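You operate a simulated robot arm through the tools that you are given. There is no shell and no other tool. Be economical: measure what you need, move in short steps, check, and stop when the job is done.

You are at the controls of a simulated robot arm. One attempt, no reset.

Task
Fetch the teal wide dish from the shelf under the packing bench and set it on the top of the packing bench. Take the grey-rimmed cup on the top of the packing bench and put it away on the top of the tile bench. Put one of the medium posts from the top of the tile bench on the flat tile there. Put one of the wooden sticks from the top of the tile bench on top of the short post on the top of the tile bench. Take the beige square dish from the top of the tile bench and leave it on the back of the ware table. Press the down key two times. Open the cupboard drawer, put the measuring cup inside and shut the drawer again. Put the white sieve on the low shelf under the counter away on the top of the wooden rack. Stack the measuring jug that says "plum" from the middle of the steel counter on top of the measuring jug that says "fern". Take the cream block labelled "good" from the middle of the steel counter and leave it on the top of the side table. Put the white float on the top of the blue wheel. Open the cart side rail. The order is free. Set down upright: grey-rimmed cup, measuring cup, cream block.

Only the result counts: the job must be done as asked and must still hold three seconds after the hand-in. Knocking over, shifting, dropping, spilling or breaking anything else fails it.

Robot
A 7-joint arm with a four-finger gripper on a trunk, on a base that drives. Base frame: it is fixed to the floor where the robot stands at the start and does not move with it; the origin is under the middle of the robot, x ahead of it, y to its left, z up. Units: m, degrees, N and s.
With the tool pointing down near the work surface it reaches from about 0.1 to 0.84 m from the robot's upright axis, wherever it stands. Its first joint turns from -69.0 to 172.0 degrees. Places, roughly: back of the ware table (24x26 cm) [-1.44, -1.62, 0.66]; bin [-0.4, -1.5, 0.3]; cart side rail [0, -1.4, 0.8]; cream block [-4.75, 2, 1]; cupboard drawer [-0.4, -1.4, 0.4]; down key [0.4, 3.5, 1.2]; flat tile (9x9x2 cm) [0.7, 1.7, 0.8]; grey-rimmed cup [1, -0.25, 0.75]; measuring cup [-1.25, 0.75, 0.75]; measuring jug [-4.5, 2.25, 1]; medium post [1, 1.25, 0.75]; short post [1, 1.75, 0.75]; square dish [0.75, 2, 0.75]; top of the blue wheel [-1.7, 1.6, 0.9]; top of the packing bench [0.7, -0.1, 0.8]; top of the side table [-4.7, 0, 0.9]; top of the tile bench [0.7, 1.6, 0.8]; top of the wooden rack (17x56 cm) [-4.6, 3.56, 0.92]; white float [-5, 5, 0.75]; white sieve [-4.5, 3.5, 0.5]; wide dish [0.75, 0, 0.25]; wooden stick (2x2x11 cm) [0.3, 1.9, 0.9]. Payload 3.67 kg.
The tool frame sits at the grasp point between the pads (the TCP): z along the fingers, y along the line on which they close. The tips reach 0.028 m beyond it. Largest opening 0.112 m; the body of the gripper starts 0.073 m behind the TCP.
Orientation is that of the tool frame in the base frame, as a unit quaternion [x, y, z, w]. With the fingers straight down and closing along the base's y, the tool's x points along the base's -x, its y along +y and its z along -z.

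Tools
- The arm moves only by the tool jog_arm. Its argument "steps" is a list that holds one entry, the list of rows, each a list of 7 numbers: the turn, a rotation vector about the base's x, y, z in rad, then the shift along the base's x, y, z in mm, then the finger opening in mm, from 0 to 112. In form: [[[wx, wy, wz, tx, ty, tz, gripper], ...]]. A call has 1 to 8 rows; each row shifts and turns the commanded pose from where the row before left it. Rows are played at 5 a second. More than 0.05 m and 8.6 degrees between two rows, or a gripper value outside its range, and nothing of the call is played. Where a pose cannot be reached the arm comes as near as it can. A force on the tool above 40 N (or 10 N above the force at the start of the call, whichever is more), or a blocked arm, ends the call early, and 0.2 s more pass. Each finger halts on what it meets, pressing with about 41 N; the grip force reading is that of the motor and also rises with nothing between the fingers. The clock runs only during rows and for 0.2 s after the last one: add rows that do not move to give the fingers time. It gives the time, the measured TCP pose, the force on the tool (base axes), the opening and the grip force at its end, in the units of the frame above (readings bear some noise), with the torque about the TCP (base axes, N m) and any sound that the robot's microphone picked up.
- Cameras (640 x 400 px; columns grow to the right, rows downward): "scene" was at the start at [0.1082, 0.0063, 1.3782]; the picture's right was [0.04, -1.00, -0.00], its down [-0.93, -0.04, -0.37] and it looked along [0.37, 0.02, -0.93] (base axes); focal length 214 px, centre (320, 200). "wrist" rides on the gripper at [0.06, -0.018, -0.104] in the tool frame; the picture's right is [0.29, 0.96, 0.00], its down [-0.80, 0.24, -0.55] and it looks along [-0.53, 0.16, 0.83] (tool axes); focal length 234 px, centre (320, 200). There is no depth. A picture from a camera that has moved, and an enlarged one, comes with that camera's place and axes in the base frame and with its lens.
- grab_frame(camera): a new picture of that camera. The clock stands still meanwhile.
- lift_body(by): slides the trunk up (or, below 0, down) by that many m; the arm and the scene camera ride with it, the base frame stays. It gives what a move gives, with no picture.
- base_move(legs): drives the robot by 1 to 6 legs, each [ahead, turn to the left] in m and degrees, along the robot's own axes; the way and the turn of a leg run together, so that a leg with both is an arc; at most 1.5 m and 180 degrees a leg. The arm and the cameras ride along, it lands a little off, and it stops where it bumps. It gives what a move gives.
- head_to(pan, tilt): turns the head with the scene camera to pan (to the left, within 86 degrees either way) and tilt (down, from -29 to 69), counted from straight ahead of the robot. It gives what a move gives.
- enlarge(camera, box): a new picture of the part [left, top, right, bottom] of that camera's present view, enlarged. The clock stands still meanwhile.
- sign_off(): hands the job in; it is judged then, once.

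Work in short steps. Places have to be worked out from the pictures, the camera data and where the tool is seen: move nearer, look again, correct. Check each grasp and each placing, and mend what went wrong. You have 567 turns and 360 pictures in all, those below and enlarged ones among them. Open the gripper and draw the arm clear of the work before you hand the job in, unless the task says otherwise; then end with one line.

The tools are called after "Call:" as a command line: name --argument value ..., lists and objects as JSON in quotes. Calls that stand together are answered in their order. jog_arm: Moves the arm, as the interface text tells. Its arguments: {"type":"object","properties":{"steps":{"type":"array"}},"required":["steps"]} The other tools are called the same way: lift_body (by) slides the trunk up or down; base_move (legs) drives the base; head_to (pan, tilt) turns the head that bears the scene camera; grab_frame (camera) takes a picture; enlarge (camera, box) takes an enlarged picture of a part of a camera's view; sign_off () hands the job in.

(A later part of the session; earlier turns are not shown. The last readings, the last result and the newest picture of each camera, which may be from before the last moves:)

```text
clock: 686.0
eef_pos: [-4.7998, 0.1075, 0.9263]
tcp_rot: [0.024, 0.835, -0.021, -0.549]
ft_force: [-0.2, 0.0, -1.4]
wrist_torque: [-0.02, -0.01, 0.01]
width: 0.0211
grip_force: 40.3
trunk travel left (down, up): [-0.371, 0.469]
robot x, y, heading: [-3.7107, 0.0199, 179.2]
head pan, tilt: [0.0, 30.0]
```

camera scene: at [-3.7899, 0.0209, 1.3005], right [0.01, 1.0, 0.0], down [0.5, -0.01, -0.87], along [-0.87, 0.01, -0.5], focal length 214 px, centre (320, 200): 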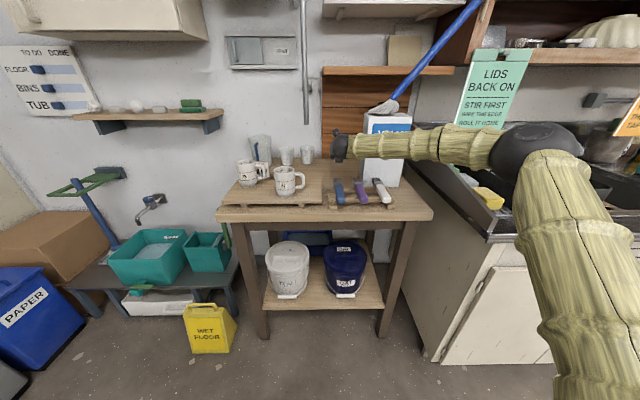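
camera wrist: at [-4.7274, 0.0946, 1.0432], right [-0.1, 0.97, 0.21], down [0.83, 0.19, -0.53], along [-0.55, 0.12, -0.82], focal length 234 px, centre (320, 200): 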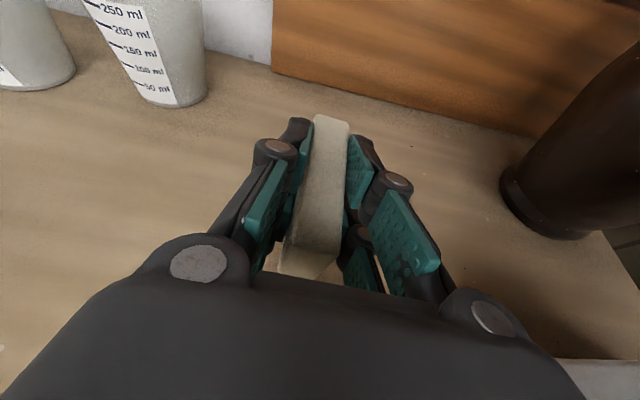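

Call:
jog_arm --steps '[[[0, 0, 0, 0, 0, -3, 10], [0, 0, 0, 0, 0, -3, 10], [0, 0, 0, 0, 0, -3, 10], [0, 0, 0, 0, 0, -3, 10], [0, 0, 0, 0, 0, 0, 10]]]'

Call:
enlarge --camera "scene" --box '[280, 110, 440, 210]'

```text
clock: 687.2
eef_pos: [-4.8001, 0.1074, 0.9162]
tcp_rot: [0.025, 0.835, -0.019, -0.549]
ft_force: [-0.4, 0.9, -0.4]
wrist_torque: [0.02, -0.04, -0.02]
width: 0.0212
grip_force: 40.9
trunk travel left (down, up): [-0.371, 0.469]
robot x, y, heading: [-3.7101, 0.0158, 179.3]
head pan, tilt: [0.0, 30.0]
```

```text
4.00 times, centred on (360, 160) of scene
camera zoom: at [-3.8507, 0.0216, 1.2504], right [0.01, 1.0, 0.0], down [0.5, -0.01, -0.87], along [-0.87, 0.01, -0.5], focal length 858 px, centre (160, 360)
```

zoom: 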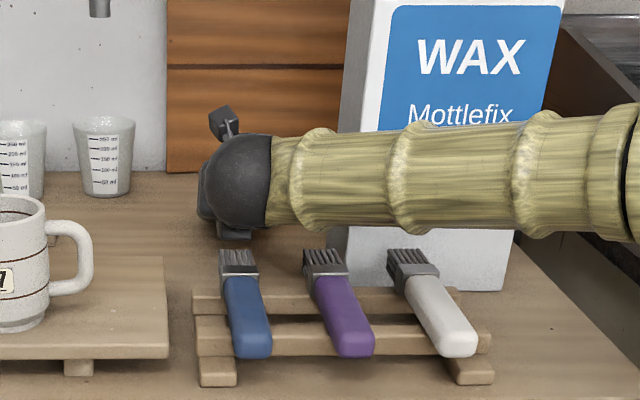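

No contact yet; brushes remain clear. Continue down.

Call:
jog_arm --steps '[[[0, 0, 0, 0, 0, -3, 10], [0, 0, 0, 0, 0, -3, 10], [0, 0, 0, 0, 0, -3, 10], [0, 0, 0, 0, 0, -3, 10], [0, 0, 0, 0, 0, 0, 10]]]'

```text
clock: 688.2
eef_pos: [-4.801, 0.1061, 0.9147]
tcp_rot: [0.025, 0.831, -0.02, -0.555]
ft_force: [-4.0, -0.6, 11.9]
wrist_torque: [0.14, -0.2, 0.06]
width: 0.0211
grip_force: 41.1
trunk travel left (down, up): [-0.371, 0.469]
robot x, y, heading: [-3.7102, 0.0167, 179.3]
head pan, tilt: [0.0, 30.0]
stopped in row 4: the force on the tool passed its limit at 43 N (the readings are from after the stop); the commanded pose is now the measured one
```

Contact with the table. Ease up 2 mm and release gently.

Call:
jog_arm --steps '[[[0, 0, 0, 0, 0, 2, 10], [0, 0, 0, 0, 0, 0, 24], [0, 0, 0, 0, 0, 0, 32], [0, 0, 0, 0, 0, 0, 45], [0, 0, 0, 0, 0, 0, 45], [0, 0, 0, 0, 0, 25, 45], [0, 0, 0, 0, 0, 35, 45], [0, 0, 0, 0, 0, 40, 45]]]'

Call:
grab_frame --camera "wrist"

```text
clock: 690.0
eef_pos: [-4.8007, 0.107, 1.0143]
tcp_rot: [0.024, 0.832, -0.021, -0.554]
ft_force: [-0.7, -0.6, 0.0]
wrist_torque: [0.04, -0.01, -0.05]
width: 0.0449
grip_force: 0.0
trunk travel left (down, up): [-0.371, 0.469]
robot x, y, heading: [-3.7113, 0.0235, 179.4]
head pan, tilt: [0.0, 30.0]
```

```text
113 pictures are left
camera wrist: at [-4.7277, 0.0942, 1.1101], right [-0.1, 0.97, 0.21], down [0.82, 0.19, -0.53], along [-0.56, 0.12, -0.82], focal length 234 px, centre (320, 200)
```

wrist: 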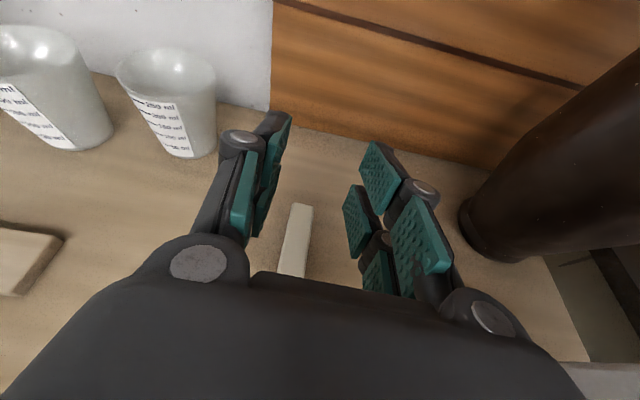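

Block stands upright on the side table. Raise, back off, and drive toward the float's corner.

Call:
lift_body --by 0.3

Call:
base_move --legs '[[-0.55, 0]]'

Call:
enlarge --camera "scene" --box '[248, 130, 408, 230]'

Call:
jog_arm --steps '[[[0, 0, 0, 45, 0, 0, 45], [0, 0, 0, 45, 0, 0, 45], [0, 0, 0, 45, 0, 0, 45], [0, 0, 0, 45, 0, 0, 45], [0, 0, 0, 45, 0, 0, 45], [0, 0, 0, 45, 0, 0, 45], [0, 0, 0, 45, 0, 0, 45]]]'

Call:
base_move --legs '[[0, -90], [1.5, 0], [1.5, 0], [0.9, 0], [0, 60]]'

Call:
head_to --pan 0 --tilt 25

Call:
grab_frame --camera "scene"

```text
clock: 692.3
eef_pos: [-4.8012, 0.1067, 1.2596]
tcp_rot: [0.023, 0.837, -0.017, -0.547]
ft_force: [-0.5, 1.8, -2.7]
wrist_torque: [0.05, 0.12, 0.04]
width: 0.0455
grip_force: 0.1
trunk travel left (down, up): [-0.628, 0.212]
robot x, y, heading: [-3.7124, 0.0221, 179.3]
head pan, tilt: [0.0, 30.0]
stopped: the force on the tool passed its limit at 58 N (the readings are from after the stop); the commanded pose is now the measured one
```

```text
clock: 695.5
eef_pos: [-4.2444, 0.1014, 1.2614]
tcp_rot: [0.022, 0.836, -0.019, -0.549]
ft_force: [0.6, 0.5, 0.4]
wrist_torque: [0.0, -0.01, -0.04]
width: 0.045
grip_force: 0.1
trunk travel left (down, up): [-0.628, 0.212]
robot x, y, heading: [-3.1593, 0.0108, 179.3]
head pan, tilt: [0.0, 30.0]
```

```text
4.00 times, centred on (328, 180) of scene
camera zoom: at [-3.2949, 0.016, 1.5074], right [0.01, 1.0, 0.0], down [0.5, -0.01, -0.87], along [-0.87, 0.01, -0.5], focal length 858 px, centre (288, 280)
```

zoom: 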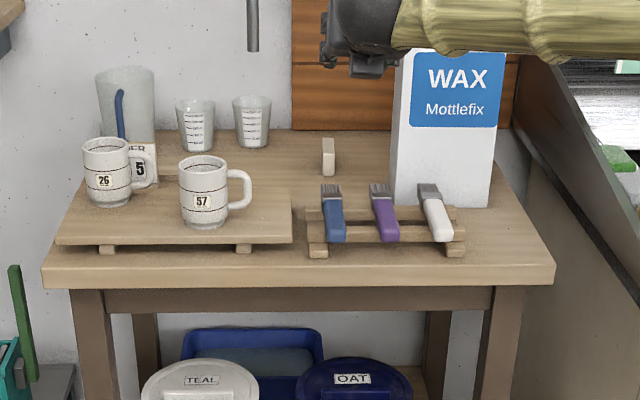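

```text
clock: 697.1
eef_pos: [-3.9285, 0.1027, 1.2602]
tcp_rot: [0.022, 0.836, -0.019, -0.549]
ft_force: [0.6, -0.4, 0.4]
wrist_torque: [0.0, 0.01, -0.05]
width: 0.0449
grip_force: 0.0
trunk travel left (down, up): [-0.628, 0.212]
robot x, y, heading: [-3.1585, 0.0107, 179.5]
head pan, tilt: [0.0, 30.0]
```

```text
clock: 722.4
eef_pos: [-3.8072, 4.3716, 1.2594]
tcp_rot: [0.23, 0.804, 0.119, -0.535]
ft_force: [-0.2, 0.3, -0.6]
wrist_torque: [0.0, 0.01, -0.03]
width: 0.0448
grip_force: 0.0
trunk travel left (down, up): [-0.628, 0.212]
robot x, y, heading: [-3.1702, 3.9182, 150.6]
head pan, tilt: [0.0, 30.0]
```

```text
clock: 723.0
eef_pos: [-3.807, 4.3733, 1.2583]
tcp_rot: [0.229, 0.804, 0.117, -0.535]
ft_force: [1.1, -0.1, -0.3]
wrist_torque: [0.0, -0.01, 0.05]
width: 0.045
grip_force: 0.0
trunk travel left (down, up): [-0.628, 0.212]
robot x, y, heading: [-3.1744, 3.9222, 150.6]
head pan, tilt: [0.0, 25.0]
```

```text
111 pictures are left
camera scene: at [-3.2942, 3.9937, 1.5153], right [0.49, 0.87, 0.0], down [0.37, -0.21, -0.91], along [-0.79, 0.45, -0.42], focal length 214 px, centre (320, 200)
```

scene: 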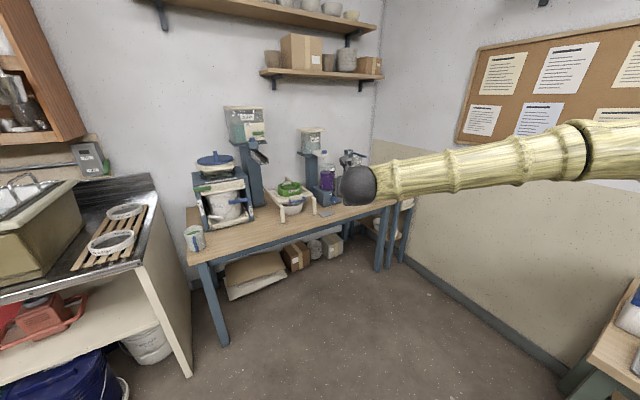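

Both sieves rest on the rack. The arm hides the corner; look with the wrist camera.

Call:
grab_frame --camera "wrist"

Call:
base_move --legs '[[0, -40]]'

Call:
head_to --pan 35 --tilt 25

Call:
grab_frame --camera "scene"

```text
110 pictures are left
camera wrist: at [-3.7499, 4.3272, 1.3558], right [0.38, 0.9, 0.21], down [0.82, -0.23, -0.52], along [-0.42, 0.37, -0.83], focal length 234 px, centre (320, 200)
```

wrist: 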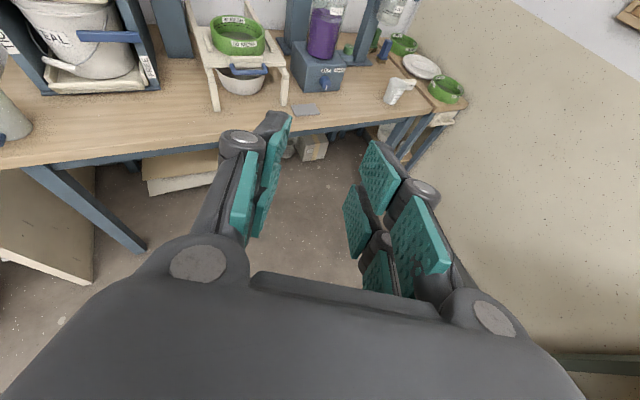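

```text
clock: 725.3
eef_pos: [-3.3629, 4.6757, 1.259]
tcp_rot: [0.493, 0.676, 0.295, -0.462]
ft_force: [1.2, -0.3, 0.6]
wrist_torque: [0.0, 0.01, 0.02]
width: 0.0452
grip_force: 0.0
trunk travel left (down, up): [-0.628, 0.212]
robot x, y, heading: [-3.1734, 3.9205, 110.2]
head pan, tilt: [0.0, 25.0]
```

```text
clock: 726.3
eef_pos: [-3.3628, 4.675, 1.2604]
tcp_rot: [0.494, 0.675, 0.296, -0.461]
ft_force: [0.6, 0.7, 0.3]
wrist_torque: [0.0, -0.01, 0.0]
width: 0.0452
grip_force: 0.1
trunk travel left (down, up): [-0.628, 0.212]
robot x, y, heading: [-3.1663, 3.9214, 110.5]
head pan, tilt: [35.0, 25.0]
```

```text
109 pictures are left
camera scene: at [-3.2629, 4.0232, 1.5153], right [0.57, 0.82, 0.0], down [0.35, -0.24, -0.91], along [-0.74, 0.52, -0.42], focal length 214 px, centre (320, 200)
```

scene: 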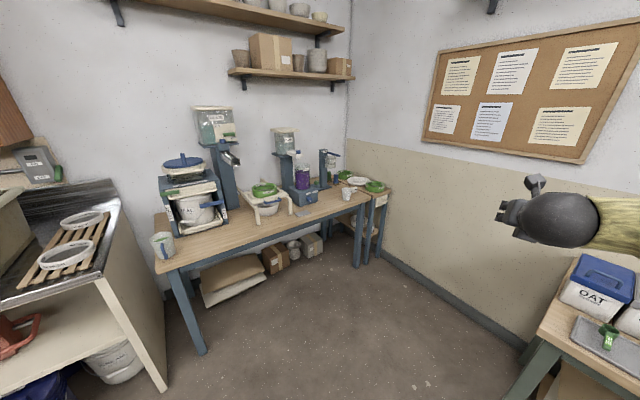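

Call:
enlarge --camera "scene" --box '[310, 150, 410, 212]'

```text
6.40 times, centred on (360, 181) of scene
camera zoom: at [-3.2629, 4.0232, 1.5153], right [0.57, 0.82, 0.0], down [0.35, -0.24, -0.91], along [-0.74, 0.52, -0.42], focal length 1373 px, centre (64, 322)
```

zoom: 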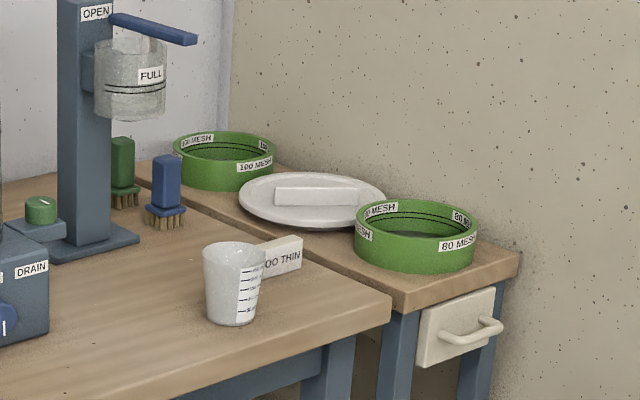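

The white disc with a bar in the corner may be the float; drive closer to inspect.

Call:
base_move --legs '[[0, 15], [0.75, 0]]'

Call:
head_to --pan 15 --tilt 30

Call:
grab_frame --camera "scene"

```text
clock: 731.3
eef_pos: [-3.9822, 5.217, 1.2603]
tcp_rot: [0.403, 0.733, 0.235, -0.495]
ft_force: [0.6, 0.9, -0.8]
wrist_torque: [0.02, -0.02, 0.0]
width: 0.0451
grip_force: 0.1
trunk travel left (down, up): [-0.628, 0.212]
robot x, y, heading: [-3.6014, 4.5368, 124.8]
head pan, tilt: [35.0, 25.0]
```

```text
clock: 732.1
eef_pos: [-3.9812, 5.2156, 1.2591]
tcp_rot: [0.402, 0.733, 0.234, -0.496]
ft_force: [0.6, -0.2, 0.1]
wrist_torque: [0.01, 0.01, -0.01]
width: 0.0449
grip_force: 0.1
trunk travel left (down, up): [-0.628, 0.212]
robot x, y, heading: [-3.606, 4.5349, 124.9]
head pan, tilt: [15.0, 30.0]
```

```text
107 pictures are left
camera scene: at [-3.6996, 4.6373, 1.5073], right [0.64, 0.77, 0.0], down [0.38, -0.32, -0.87], along [-0.66, 0.56, -0.5], focal length 214 px, centre (320, 200)
```

scene: 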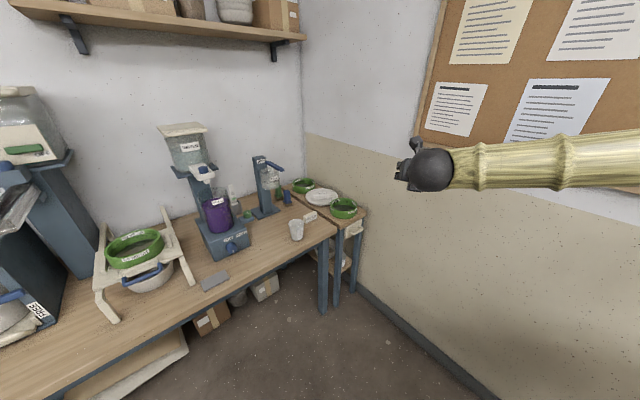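

Call:
enlarge --camera "scene" --box '[270, 170, 382, 240]'

```text
5.71 times, centred on (326, 205) of scene
camera zoom: at [-3.6996, 4.6373, 1.5073], right [0.64, 0.77, 0.0], down [0.38, -0.32, -0.87], along [-0.66, 0.56, -0.5], focal length 1226 px, centre (286, 171)
```

zoom: 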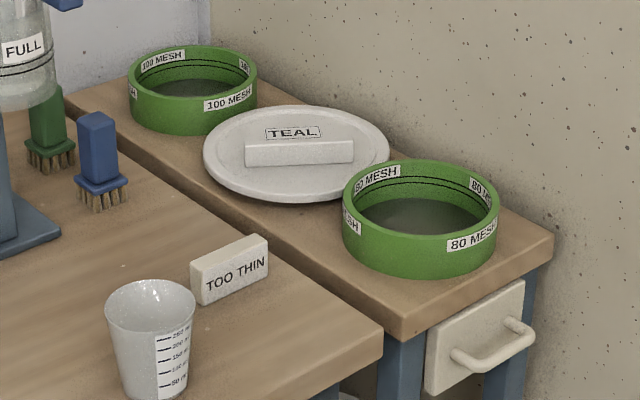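

That disc is a bucket lid ("TEAL"). Zoom on the rest of this table for the float.

Call:
enlarge --camera "scene" --box '[150, 115, 310, 215]'

Call:
enlarge --camera "scene" --box '[80, 190, 260, 302]'

```text
4.00 times, centred on (230, 165) of scene
camera zoom: at [-3.6996, 4.6373, 1.5073], right [0.64, 0.77, 0.0], down [0.38, -0.32, -0.87], along [-0.66, 0.56, -0.5], focal length 858 px, centre (680, 340)
```

zoom: 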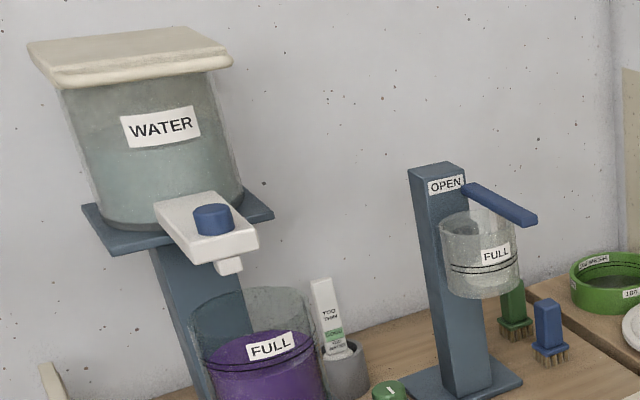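

```text
3.56 times, centred on (170, 246) of scene
camera zoom: at [-3.6996, 4.6373, 1.5073], right [0.64, 0.77, 0.0], down [0.38, -0.32, -0.87], along [-0.66, 0.56, -0.5], focal length 763 px, centre (853, 36)
```

zoom: 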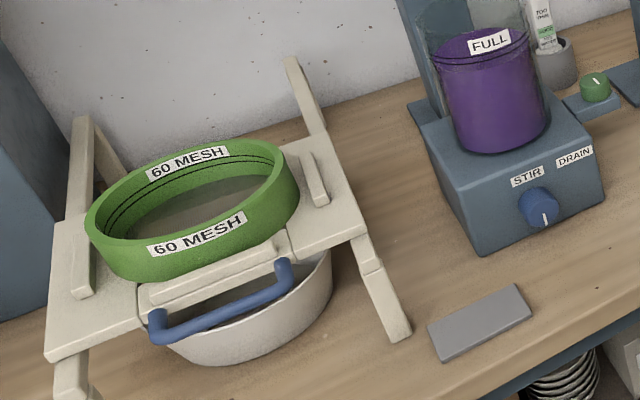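

The white float is the hydrometer-like stick ("TOO THIN…") in the grey cup at ≈(-4.83,4.95), between the purple stirrer and the OPEN stand. Reposition the base to (-3.80,4.36) so the stretched forearm can align with that gap.

Call:
base_move --legs '[[0, 98], [0.26, 0], [0, -69]]'

Call:
head_to --pan 0 --tilt 30

Call:
grab_frame --camera "scene"

Call:
grab_frame --camera "wrist"

```text
clock: 741.1
eef_pos: [-4.4457, 4.7931, 1.2583]
tcp_rot: [0.217, 0.808, 0.11, -0.537]
ft_force: [0.0, 0.4, 0.3]
wrist_torque: [-0.05, 0.01, 0.0]
width: 0.0449
grip_force: 0.0
trunk travel left (down, up): [-0.628, 0.212]
robot x, y, heading: [-3.8, 4.361, 152.3]
head pan, tilt: [15.0, 30.0]
```

```text
clock: 741.9
eef_pos: [-4.446, 4.7931, 1.2595]
tcp_rot: [0.218, 0.808, 0.111, -0.536]
ft_force: [-0.1, -0.9, 0.2]
wrist_torque: [-0.02, 0.0, -0.02]
width: 0.0453
grip_force: 0.1
trunk travel left (down, up): [-0.628, 0.212]
robot x, y, heading: [-3.794, 4.3611, 152.5]
head pan, tilt: [0.0, 30.0]
```

```text
103 pictures are left
camera scene: at [-3.9203, 4.4289, 1.5073], right [0.46, 0.89, 0.0], down [0.44, -0.23, -0.87], along [-0.77, 0.4, -0.5], focal length 214 px, centre (320, 200)
```

scene: 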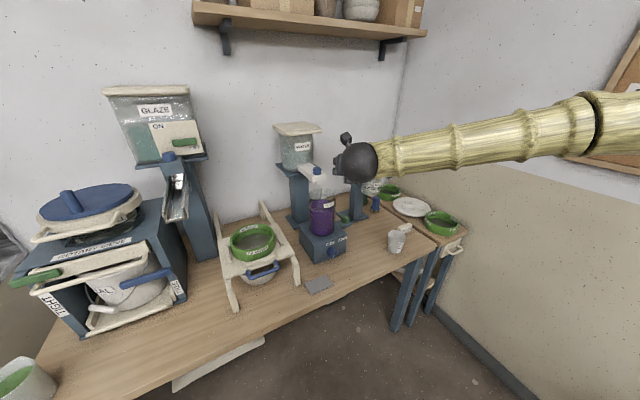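

```text
102 pictures are left
camera wrist: at [-4.3878, 4.7487, 1.3557], right [0.35, 0.91, 0.21], down [0.83, -0.2, -0.52], along [-0.43, 0.36, -0.83], focal length 234 px, centre (320, 200)
```

wrist: 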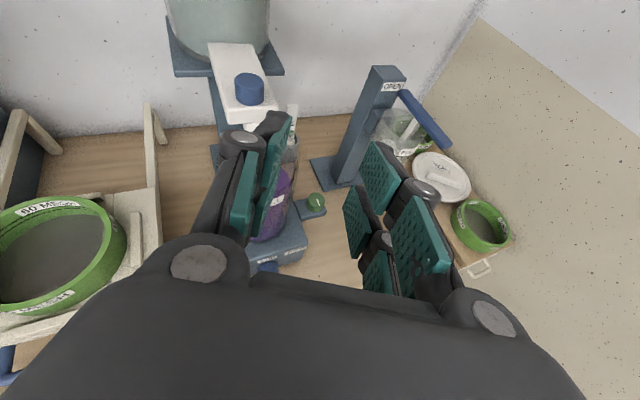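

Float at ≈(-4.84,4.942), top z≈0.985. Align yaw to 180°, tilt ~50°, shift to y≈4.945 staying in front of the devices.

Call:
jog_arm --steps '[[[0, 0, 0.1, 0, 20, 0, 70], [0, 0, 0.1, 0, 25, 0, 70], [0, 0, 0.1, 0, 30, 0, 70], [0, 0, 0.1, 0, 30, 0, 70], [0, 0, 0.07, 0, 30, 0, 70], [0, -0.1, 0, 0, 17, 0, 70], [0, -0.1, 0, -20, 0, 0, 70], [0, -0.08, 0, -20, 0, 0, 70]]]'

Call:
grab_frame --camera "scene"

Call:
grab_frame --camera "wrist"

```text
clock: 743.7
eef_pos: [-4.4865, 4.9445, 1.2592]
tcp_rot: [0.025, 0.904, -0.016, -0.426]
ft_force: [-0.3, 0.0, -0.5]
wrist_torque: [0.0, -0.03, -0.03]
width: 0.0699
grip_force: 0.1
trunk travel left (down, up): [-0.628, 0.212]
robot x, y, heading: [-3.799, 4.3624, 152.3]
head pan, tilt: [0.0, 30.0]
```

```text
101 pictures are left
camera scene: at [-3.921, 4.4289, 1.5072], right [0.46, 0.89, 0.0], down [0.44, -0.23, -0.87], along [-0.77, 0.4, -0.5], focal length 214 px, centre (320, 200)
```

scene: 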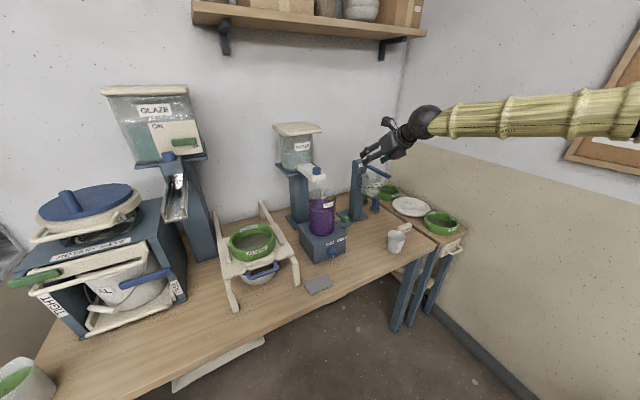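

```text
100 pictures are left
camera wrist: at [-4.4437, 4.9316, 1.3718], right [-0.15, 0.97, 0.18], down [0.94, 0.2, -0.27], along [-0.3, 0.12, -0.95], focal length 234 px, centre (320, 200)
```

wrist: 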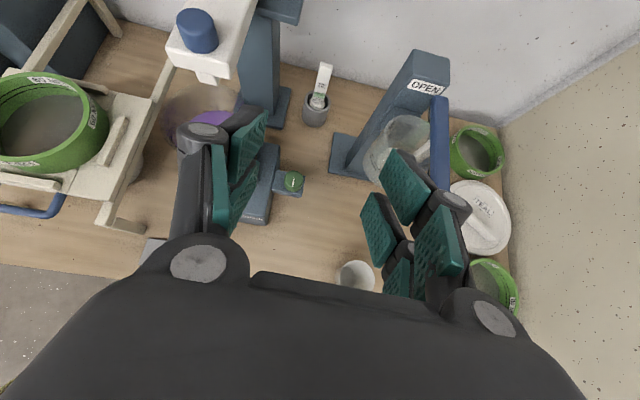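

Float confirmed at (-4.85,4.946). Extend at this height over the gap; forearm should straighten; then I'll check before lowering.

Call:
jog_arm --steps '[[[0, 0, 0, -40, 2, 0, 60], [0, 0, 0, -40, 2, 0, 60], [0, 0, 0, -40, 2, 0, 60], [0, 0, 0, -40, 2, 0, 60], [0, 0, 0, -40, 2, 0, 60], [0, 0, 0, -40, 2, 0, 60], [0, 0, 0, -40, 0, 0, 60], [0, 0, 0, -40, 0, 0, 60]]]'

Call:
grab_frame --camera "scene"

Call:
grab_frame --camera "wrist"

```text
clock: 745.5
eef_pos: [-4.8084, 4.9559, 1.2573]
tcp_rot: [0.026, 0.905, -0.013, -0.425]
ft_force: [-2.0, -0.2, -0.9]
wrist_torque: [0.03, -0.01, 0.0]
width: 0.0599
grip_force: 0.0
trunk travel left (down, up): [-0.628, 0.212]
robot x, y, heading: [-3.7951, 4.3624, 152.0]
head pan, tilt: [0.0, 30.0]
```

```text
99 pictures are left
camera scene: at [-3.9234, 4.4271, 1.5071], right [0.46, 0.89, 0.0], down [0.44, -0.23, -0.87], along [-0.77, 0.4, -0.5], focal length 214 px, centre (320, 200)
```

scene: 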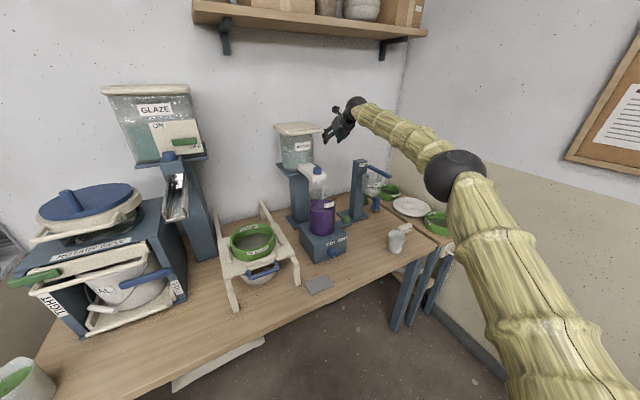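

```text
98 pictures are left
camera wrist: at [-4.7656, 4.9422, 1.3694], right [-0.15, 0.97, 0.18], down [0.94, 0.2, -0.27], along [-0.3, 0.12, -0.95], focal length 234 px, centre (320, 200)
```

wrist: 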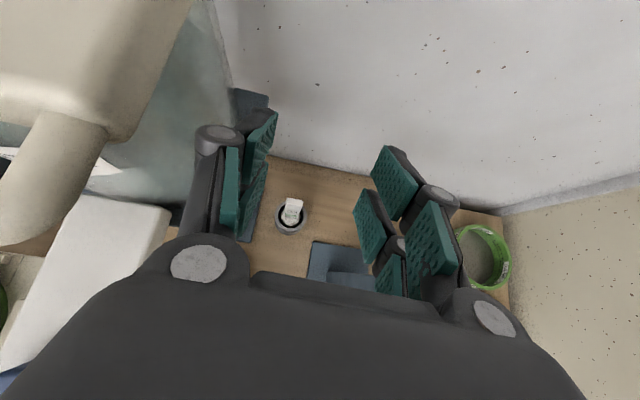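

The forearm is now aligned with the gap. Move the last 5 cm forward.

Call:
jog_arm --steps '[[[0, 0, 0, -26, -4, 0, 60], [0, 0, 0, -26, -4, 0, 60]]]'

Call:
lift_body --by -0.15

Call:
grab_frame --camera "scene"

Call:
grab_frame --camera "wrist"

```text
clock: 746.1
eef_pos: [-4.8315, 4.9542, 1.2578]
tcp_rot: [0.027, 0.904, -0.015, -0.427]
ft_force: [0.2, 1.0, -0.7]
wrist_torque: [-0.05, 0.04, 0.08]
width: 0.0604
grip_force: 0.0
out of reach, approached as far as the arm can: row 2
trunk travel left (down, up): [-0.628, 0.212]
robot x, y, heading: [-3.7974, 4.3616, 152.4]
head pan, tilt: [0.0, 30.0]
```

```text
clock: 747.8
eef_pos: [-4.8362, 4.9497, 1.1064]
tcp_rot: [0.026, 0.905, -0.015, -0.425]
ft_force: [-0.9, 0.5, 0.1]
wrist_torque: [-0.03, -0.01, -0.02]
width: 0.06
grip_force: 0.1
trunk travel left (down, up): [-0.478, 0.362]
robot x, y, heading: [-3.7983, 4.3589, 152.2]
head pan, tilt: [0.0, 30.0]
```

```text
97 pictures are left
camera scene: at [-3.9203, 4.4287, 1.3574], right [0.46, 0.89, 0.0], down [0.44, -0.23, -0.87], along [-0.77, 0.4, -0.5], focal length 214 px, centre (320, 200)
```

scene: 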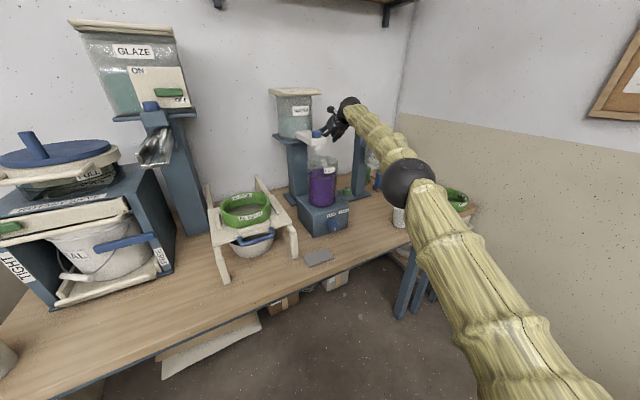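

```text
96 pictures are left
camera wrist: at [-4.7932, 4.9361, 1.2181], right [-0.15, 0.97, 0.18], down [0.94, 0.2, -0.27], along [-0.3, 0.12, -0.95], focal length 234 px, centre (320, 200)
```

wrist: 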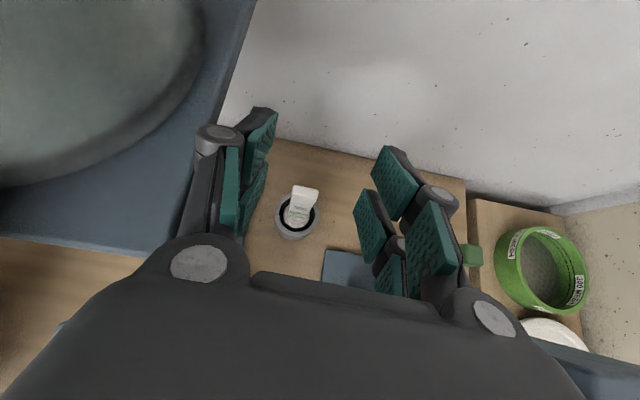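

The tank platform edge (y≈4.898, z≈1.12) is close on the left; shift 17 mm right, lower, then re-centre below it.

Call:
jog_arm --steps '[[[0, 0, 0, 0, 9, 0, 70], [0, 0, 0, 0, 9, 0, 70]]]'

Call:
lift_body --by -0.08

Call:
grab_frame --camera "wrist"

```text
clock: 748.4
eef_pos: [-4.8342, 4.9588, 1.1047]
tcp_rot: [0.025, 0.904, -0.015, -0.427]
ft_force: [0.1, 0.3, 0.1]
wrist_torque: [-0.01, 0.02, 0.03]
width: 0.0699
grip_force: 0.1
out of reach, approached as far as the arm can: row 2
trunk travel left (down, up): [-0.478, 0.362]
robot x, y, heading: [-3.8, 4.3625, 152.2]
head pan, tilt: [0.0, 30.0]
```

```text
clock: 749.6
eef_pos: [-4.8349, 4.9583, 1.0256]
tcp_rot: [0.026, 0.904, -0.014, -0.427]
ft_force: [0.5, 0.0, 0.2]
wrist_torque: [0.01, -0.02, -0.02]
width: 0.0697
grip_force: 0.1
trunk travel left (down, up): [-0.398, 0.442]
robot x, y, heading: [-3.7943, 4.3607, 152.6]
head pan, tilt: [0.0, 30.0]
```

```text
95 pictures are left
camera wrist: at [-4.7916, 4.9447, 1.138], right [-0.15, 0.97, 0.18], down [0.94, 0.2, -0.27], along [-0.3, 0.12, -0.95], focal length 234 px, centre (320, 200)
```

wrist: 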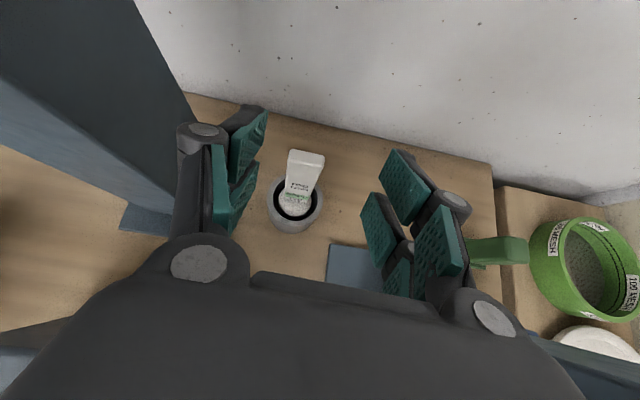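

Below the platform now. Increase tilt to ~64° to gain 3 cm of reach, then lower the rest.

Call:
jog_arm --steps '[[[0, 0.12, 0, -14, -2, 0, 70], [0, 0.12, 0, -14, -3, 0, 70]]]'

Call:
lift_body --by -0.065

Call:
grab_frame --camera "wrist"

Call:
grab_frame --camera "scene"

```text
clock: 750.2
eef_pos: [-4.8732, 4.9562, 1.0264]
tcp_rot: [0.023, 0.846, -0.018, -0.532]
ft_force: [0.3, -0.8, -0.2]
wrist_torque: [0.01, 0.01, -0.01]
width: 0.0703
grip_force: 0.1
out of reach, approached as far as the arm can: row 1, 2
trunk travel left (down, up): [-0.398, 0.442]
robot x, y, heading: [-3.7985, 4.3591, 151.8]
head pan, tilt: [0.0, 30.0]
```

```text
clock: 751.2
eef_pos: [-4.8718, 4.9559, 0.9616]
tcp_rot: [0.023, 0.846, -0.018, -0.532]
ft_force: [0.1, -0.2, 0.4]
wrist_torque: [0.02, -0.04, -0.04]
width: 0.07
grip_force: 0.1
trunk travel left (down, up): [-0.333, 0.507]
robot x, y, heading: [-3.7968, 4.3597, 152.2]
head pan, tilt: [0.0, 30.0]
```

```text
94 pictures are left
camera wrist: at [-4.8028, 4.943, 1.0614], right [-0.1, 0.97, 0.21], down [0.85, 0.2, -0.49], along [-0.52, 0.12, -0.85], focal length 234 px, centre (320, 200)
```

wrist: 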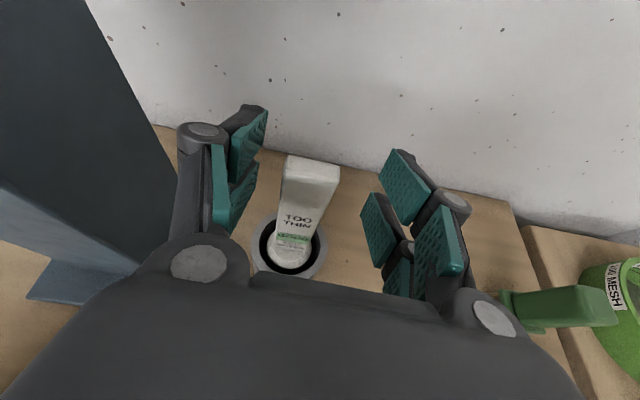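

```text
93 pictures are left
camera scene: at [-3.9202, 4.4286, 1.2124], right [0.46, 0.89, 0.0], down [0.44, -0.23, -0.87], along [-0.77, 0.4, -0.5], focal length 214 px, centre (320, 200)
```

scene: 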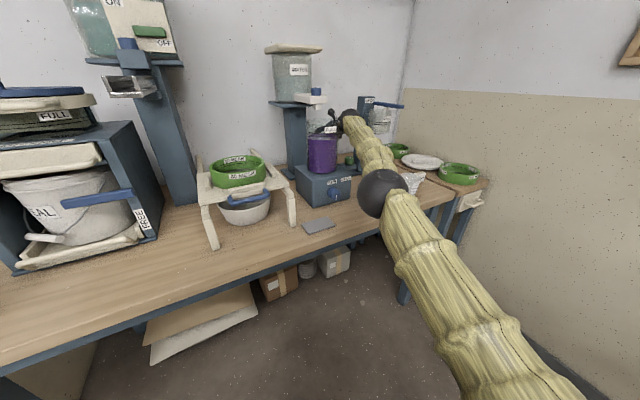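

Float stands between the fingers. Shift -6 mm in y and close.

Call:
jog_arm --steps '[[[0, 0, 0, 0, -6, 0, 70], [0, 0, 0, 0, 0, 0, 50], [0, 0, 0, 0, 0, 0, 38], [0, 0, 0, 0, 0, 0, 30], [0, 0, 0, 0, 0, 0, 20], [0, 0, 0, 0, 0, 0, 10]]]'

Call:
grab_frame --camera "wrist"

```text
clock: 752.6
eef_pos: [-4.8722, 4.9531, 0.962]
tcp_rot: [0.023, 0.847, -0.018, -0.531]
ft_force: [-2.0, 3.6, 1.6]
wrist_torque: [0.87, 0.27, -0.03]
width: 0.0297
grip_force: 41.2
trunk travel left (down, up): [-0.333, 0.507]
robot x, y, heading: [-3.7963, 4.3638, 152.1]
head pan, tilt: [0.0, 30.0]
```

```text
92 pictures are left
camera wrist: at [-4.8046, 4.939, 1.0613], right [-0.1, 0.97, 0.21], down [0.85, 0.2, -0.49], along [-0.52, 0.12, -0.85], focal length 234 px, centre (320, 200)
```

wrist: 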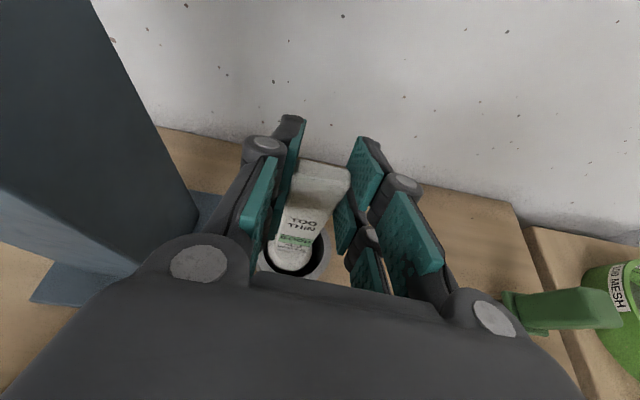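

Gripped. Lift 6.5 cm out of the cup, restore tilt/offset, and continue up.

Call:
lift_body --by 0.07

Call:
grab_frame --camera "wrist"

```text
clock: 753.7
eef_pos: [-4.8742, 4.9515, 1.0303]
tcp_rot: [0.023, 0.847, -0.019, -0.531]
ft_force: [0.2, 0.0, -0.5]
wrist_torque: [0.03, 0.02, 0.04]
width: 0.0293
grip_force: 41.2
trunk travel left (down, up): [-0.403, 0.437]
robot x, y, heading: [-3.7963, 4.3612, 152.3]
head pan, tilt: [0.0, 30.0]
```

```text
91 pictures are left
camera wrist: at [-4.8058, 4.9379, 1.13], right [-0.11, 0.97, 0.2], down [0.85, 0.2, -0.49], along [-0.52, 0.12, -0.85], focal length 234 px, centre (320, 200)
```

wrist: 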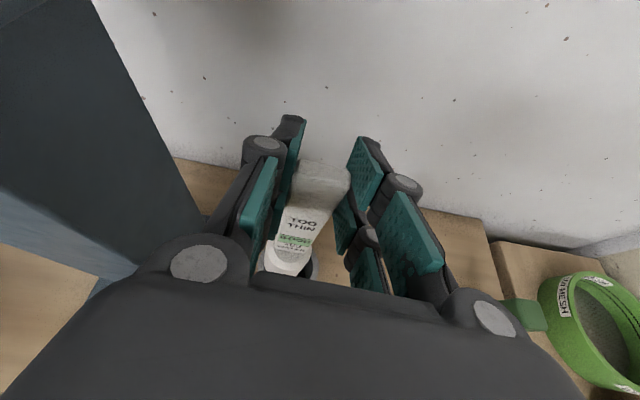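

Call:
jog_arm --steps '[[[0, 0, 0, 0, 3, 5, 10], [0, 0, 0, 5, 3, 5, 10]]]'

Call:
lift_body --by 0.1

Call:
grab_frame --camera "wrist"

```text
clock: 754.3
eef_pos: [-4.8691, 4.9558, 1.0425]
tcp_rot: [0.022, 0.847, -0.018, -0.531]
ft_force: [0.9, -0.1, -1.6]
wrist_torque: [0.0, -0.02, -0.02]
width: 0.0293
grip_force: 41.0
trunk travel left (down, up): [-0.403, 0.437]
robot x, y, heading: [-3.7927, 4.3587, 152.3]
head pan, tilt: [0.0, 30.0]
```

```text
clock: 755.6
eef_pos: [-4.8685, 4.9574, 1.1407]
tcp_rot: [0.023, 0.846, -0.019, -0.532]
ft_force: [-1.7, 0.0, -0.4]
wrist_torque: [0.04, -0.04, -0.01]
width: 0.0294
grip_force: 41.5
trunk travel left (down, up): [-0.503, 0.337]
robot x, y, heading: [-3.7989, 4.3605, 152.6]
head pan, tilt: [0.0, 30.0]
```

```text
90 pictures are left
camera wrist: at [-4.8003, 4.9446, 1.2404], right [-0.11, 0.97, 0.21], down [0.85, 0.2, -0.49], along [-0.52, 0.12, -0.85], focal length 234 px, centre (320, 200)
```

wrist: 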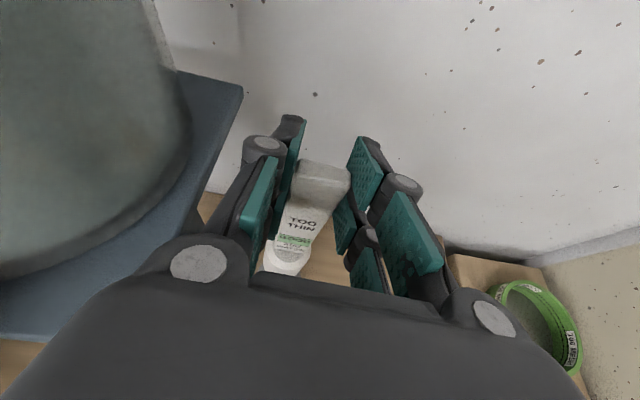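

Clear. Raise 0.25 more and retract along +x.

Call:
lift_body --by 0.25

Call:
jog_arm --steps '[[[0, 0, 0, 45, 0, 0, 10], [0, 0, 0, 45, 0, 0, 10], [0, 0, 0, 45, 0, 0, 10], [0, 0, 0, 45, 0, 0, 10], [0, 0, 0, 45, -10, 0, 10], [0, 0, 0, 45, -20, 0, 10], [0, 0, 0, 45, -20, 0, 10], [0, 0, 0, 45, -20, 0, 10]]]'

Call:
grab_frame --camera "scene"

```text
clock: 758.2
eef_pos: [-4.8706, 4.9575, 1.3918]
tcp_rot: [0.024, 0.847, -0.017, -0.531]
ft_force: [0.1, -0.8, -0.7]
wrist_torque: [0.01, 0.0, -0.01]
width: 0.0293
grip_force: 41.3
trunk travel left (down, up): [-0.753, 0.087]
robot x, y, heading: [-3.7943, 4.3621, 152.3]
head pan, tilt: [0.0, 30.0]
```

```text
clock: 760.0
eef_pos: [-4.5054, 4.8867, 1.3934]
tcp_rot: [0.023, 0.846, -0.019, -0.532]
ft_force: [-0.2, 0.1, -1.7]
wrist_torque: [0.04, -0.04, -0.03]
width: 0.0293
grip_force: 41.2
trunk travel left (down, up): [-0.753, 0.087]
robot x, y, heading: [-3.795, 4.359, 152.3]
head pan, tilt: [0.0, 30.0]
```

```text
89 pictures are left
camera scene: at [-3.9177, 4.4282, 1.6326], right [0.46, 0.89, 0.0], down [0.44, -0.23, -0.87], along [-0.77, 0.4, -0.5], focal length 214 px, centre (320, 200)
```

scene: 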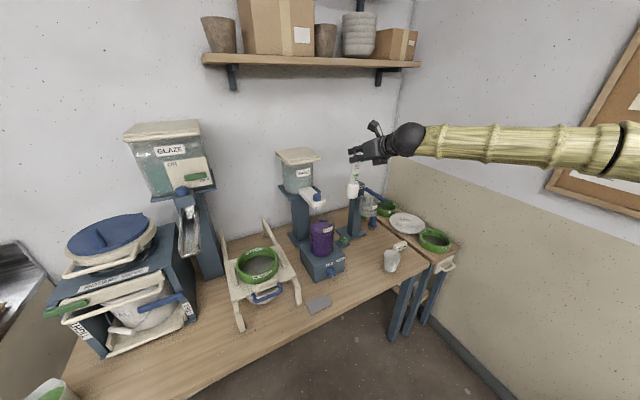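

Float secured. Turn clockwise (clear of the tall tanks) and drive toward the blue wheel's bench from the west side.

Call:
base_move --legs '[[0, -130], [0, -92], [1.3, 0], [1.2, 0]]'

Call:
head_to --pan 45 --tilt 25

Call:
grab_frame --camera "scene"

```text
clock: 781.4
eef_pos: [-2.7662, 1.168, 1.3923]
tcp_rot: [0.782, -0.324, 0.503, 0.173]
ft_force: [0.4, 0.7, -1.7]
wrist_torque: [-0.01, 0.0, 0.0]
width: 0.0293
grip_force: 41.3
trunk travel left (down, up): [-0.753, 0.087]
robot x, y, heading: [-2.9419, 2.0402, -69.4]
head pan, tilt: [0.0, 30.0]
```

```text
clock: 782.5
eef_pos: [-2.7664, 1.1702, 1.3926]
tcp_rot: [0.783, -0.324, 0.502, 0.172]
ft_force: [0.3, 0.2, -1.3]
wrist_torque: [0.02, 0.01, 0.02]
width: 0.0292
grip_force: 41.2
trunk travel left (down, up): [-0.753, 0.087]
robot x, y, heading: [-2.9448, 2.0361, -69.4]
head pan, tilt: [45.0, 25.0]
```

```text
88 pictures are left
camera scene: at [-2.8423, 1.9522, 1.6403], right [-0.41, -0.91, 0.0], down [-0.38, 0.18, -0.91], along [0.82, -0.38, -0.42], focal length 214 px, centre (320, 200)
```

scene: 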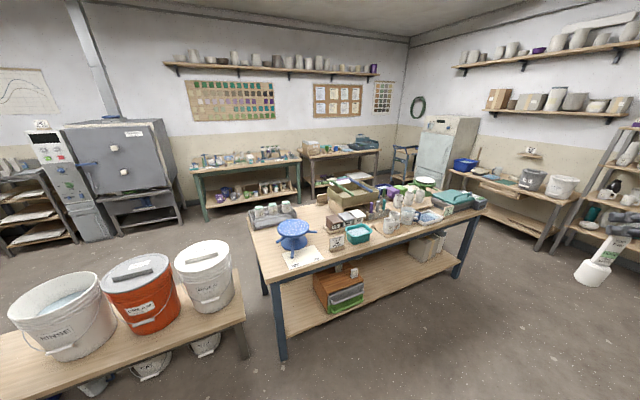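

Call:
enlarge --camera "scene" --box '[240, 190, 400, 290]'

Call:
grab_frame --camera "wrist"

```text
4.00 times, centred on (320, 240) of scene
camera zoom: at [-2.8423, 1.9522, 1.6403], right [-0.41, -0.91, 0.0], down [-0.38, 0.18, -0.91], along [0.82, -0.38, -0.42], focal length 858 px, centre (320, 40)
```

zoom: 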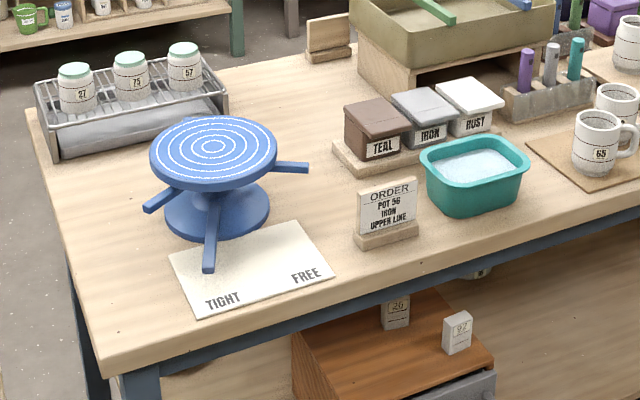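

```text
86 pictures are left
camera wrist: at [-2.806, 1.2251, 1.4918], right [-0.57, -0.8, 0.21], down [-0.76, 0.42, -0.49], along [0.3, -0.44, -0.85], focal length 234 px, centre (320, 200)
```

wrist: 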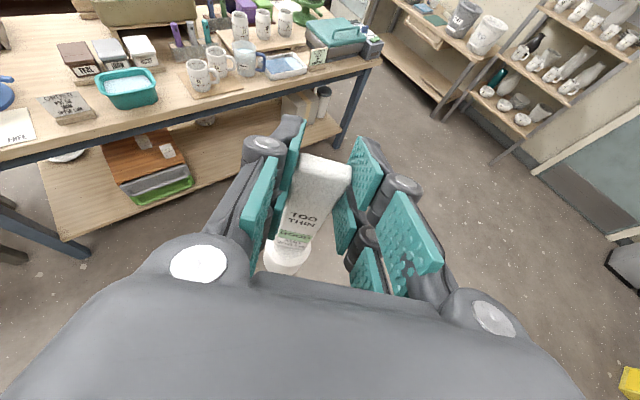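

Blue wheel top centre ≈(-1.74,1.63), z≈0.92. I'll face +x, and rotate the tool so the float lies nearly horizontal (bottom end toward the robot).

Call:
base_move --legs '[[0, 69.4]]'

Call:
jog_arm --steps '[[[0, 0.145, 0, -30, 0, 0, 10], [0, 0.145, 0, -30, 0, 0, 10], [0, 0.145, 0, -30, 0, 0, 10], [0, 0.145, 0, -30, 0, 0, 10], [0, 0.145, 0, -30, 0, 0, 10], [0, 0.145, 0, -20, 0, 0, 10], [0, 0.145, 0, -20, 0, 0, 10]]]'

Call:
grab_frame --camera "wrist"

Call:
head_to --pan 0 --tilt 30

Call:
grab_frame --camera "scene"

```text
clock: 786.0
eef_pos: [-2.0701, 1.8985, 1.3919]
tcp_rot: [0.828, 0.179, 0.511, -0.144]
ft_force: [1.2, -0.3, -2.1]
wrist_torque: [-0.03, 0.02, 0.0]
width: 0.0294
grip_force: 40.6
trunk travel left (down, up): [-0.753, 0.087]
robot x, y, heading: [-2.9444, 2.0388, -0.2]
head pan, tilt: [45.0, 25.0]
```

```text
clock: 787.6
eef_pos: [-2.2605, 1.898, 1.3926]
tcp_rot: [0.972, 0.086, 0.043, -0.214]
ft_force: [0.7, 0.5, -2.1]
wrist_torque: [-0.01, -0.15, 0.02]
width: 0.0292
grip_force: 41.0
trunk travel left (down, up): [-0.753, 0.087]
robot x, y, heading: [-2.9426, 2.0369, -0.0]
head pan, tilt: [45.0, 25.0]
```

```text
85 pictures are left
camera wrist: at [-2.209, 1.8802, 1.5006], right [0.46, -0.81, -0.36], down [-0.76, -0.57, 0.31], along [-0.45, 0.13, -0.88], focal length 234 px, centre (320, 200)
```

wrist: 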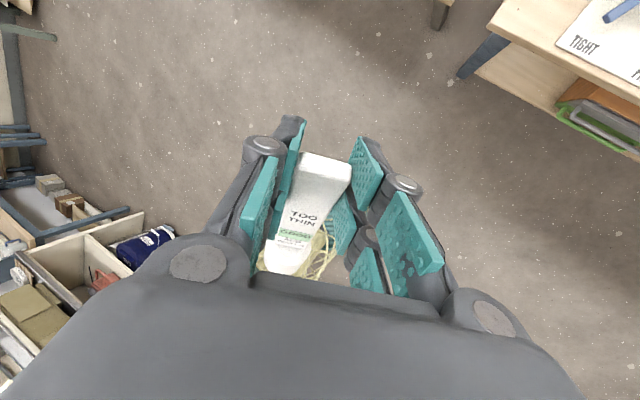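

```text
clock: 788.7
eef_pos: [-2.2621, 1.8974, 1.3928]
tcp_rot: [0.972, 0.088, 0.046, -0.213]
ft_force: [-0.4, -0.1, -1.3]
wrist_torque: [-0.03, -0.16, 0.01]
width: 0.0297
grip_force: 41.1
trunk travel left (down, up): [-0.753, 0.087]
robot x, y, heading: [-2.9458, 2.0326, 0.0]
head pan, tilt: [0.0, 30.0]
```

```text
84 pictures are left
camera scene: at [-2.8022, 2.0372, 1.6323], right [0.0, -1.0, 0.0], down [-0.5, 0.0, -0.87], along [0.87, 0.0, -0.5], focal length 214 px, centre (320, 200)
```

scene: 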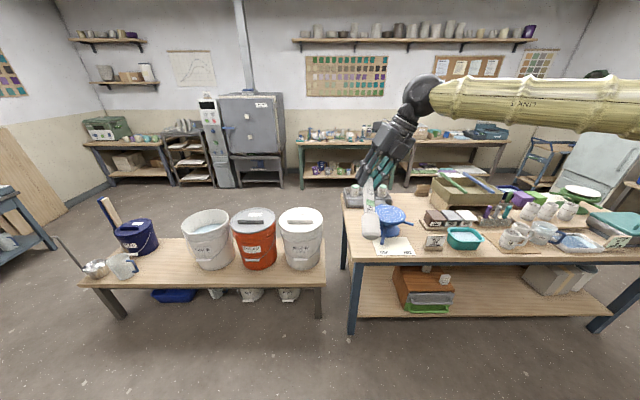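

The tool leaned sideways; level it with a roll about x and add a bit more pitch.

Call:
jog_arm --steps '[[[-0.142, 0, 0, 0, 0, 0, 10], [-0.142, 0, 0, 0, 0, 0, 10], [-0.142, 0, 0, 0, 0, 0, 10], [0, 0.14, 0, 0, 0, 0, 10], [0, 0.14, 0, 0, 0, 0, 10]]]'

Call:
enlarge --camera "scene" --box '[310, 80, 470, 180]'

```text
clock: 789.9
eef_pos: [-2.2594, 1.8985, 1.3912]
tcp_rot: [0.989, 0.093, -0.115, -0.015]
ft_force: [0.5, 0.2, -1.2]
wrist_torque: [0.08, -0.18, 0.04]
width: 0.0297
grip_force: 40.8
trunk travel left (down, up): [-0.753, 0.087]
robot x, y, heading: [-2.9487, 2.0376, -0.1]
head pan, tilt: [0.0, 30.0]
```

```text
4.00 times, centred on (390, 130) of scene
camera zoom: at [-2.8009, 2.0376, 1.6322], right [0.0, -1.0, 0.0], down [-0.5, 0.0, -0.87], along [0.87, 0.0, -0.5], focal length 858 px, centre (40, 480)
```

zoom: 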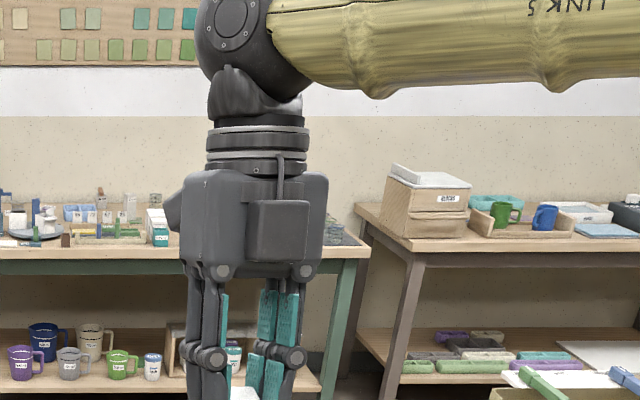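

Float is inclined only ~13°. Drive so it is over the wheel: turn -25.6°, 0.61 m, turn back.

Call:
base_move --legs '[[0, -25.6], [0.608, 0], [0, 25.6]]'

Call:
grab_frame --camera "wrist"

Call:
head_to --pan -10 --tilt 45

Call:
grab_frame --camera "scene"

```text
clock: 795.9
eef_pos: [-1.7137, 1.6397, 1.393]
tcp_rot: [0.989, 0.095, -0.113, -0.016]
ft_force: [-0.2, 0.2, -0.5]
wrist_torque: [0.02, -0.17, -0.05]
width: 0.0295
grip_force: 40.5
trunk travel left (down, up): [-0.753, 0.087]
robot x, y, heading: [-2.3974, 1.7719, 0.4]
head pan, tilt: [0.0, 30.0]
```

```text
82 pictures are left
camera wrist: at [-1.6343, 1.6684, 1.4806], right [0.45, -0.88, -0.11], down [-0.59, -0.39, 0.7], along [-0.67, -0.25, -0.7], focal length 234 px, centre (320, 200)
```

wrist: 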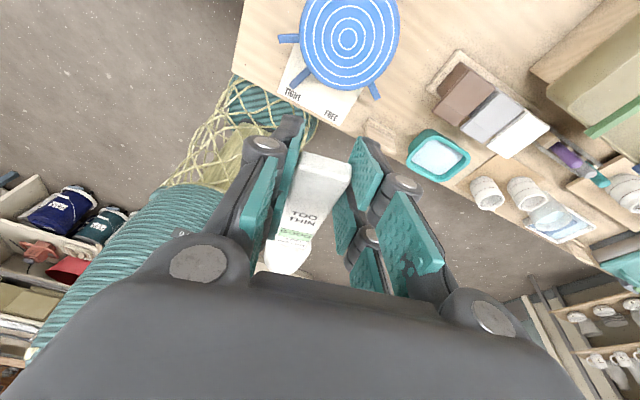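

```text
clock: 796.7
eef_pos: [-1.7131, 1.6396, 1.3932]
tcp_rot: [0.989, 0.096, -0.113, -0.015]
ft_force: [0.1, -0.3, -1.0]
wrist_torque: [0.02, -0.18, -0.05]
width: 0.0293
grip_force: 41.3
trunk travel left (down, up): [-0.753, 0.087]
robot x, y, heading: [-2.3979, 1.774, 0.2]
head pan, tilt: [-10.0, 45.0]
```

```text
81 pictures are left
camera scene: at [-2.2657, 1.7614, 1.6098], right [-0.17, -0.99, 0.0], down [-0.7, 0.12, -0.71], along [0.7, -0.12, -0.71], focal length 214 px, centre (320, 200)
```

scene: 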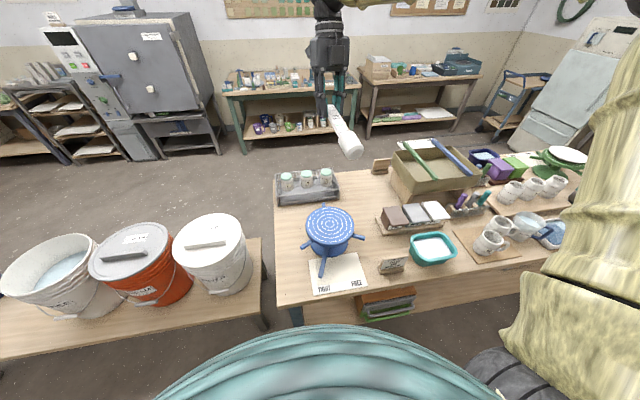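

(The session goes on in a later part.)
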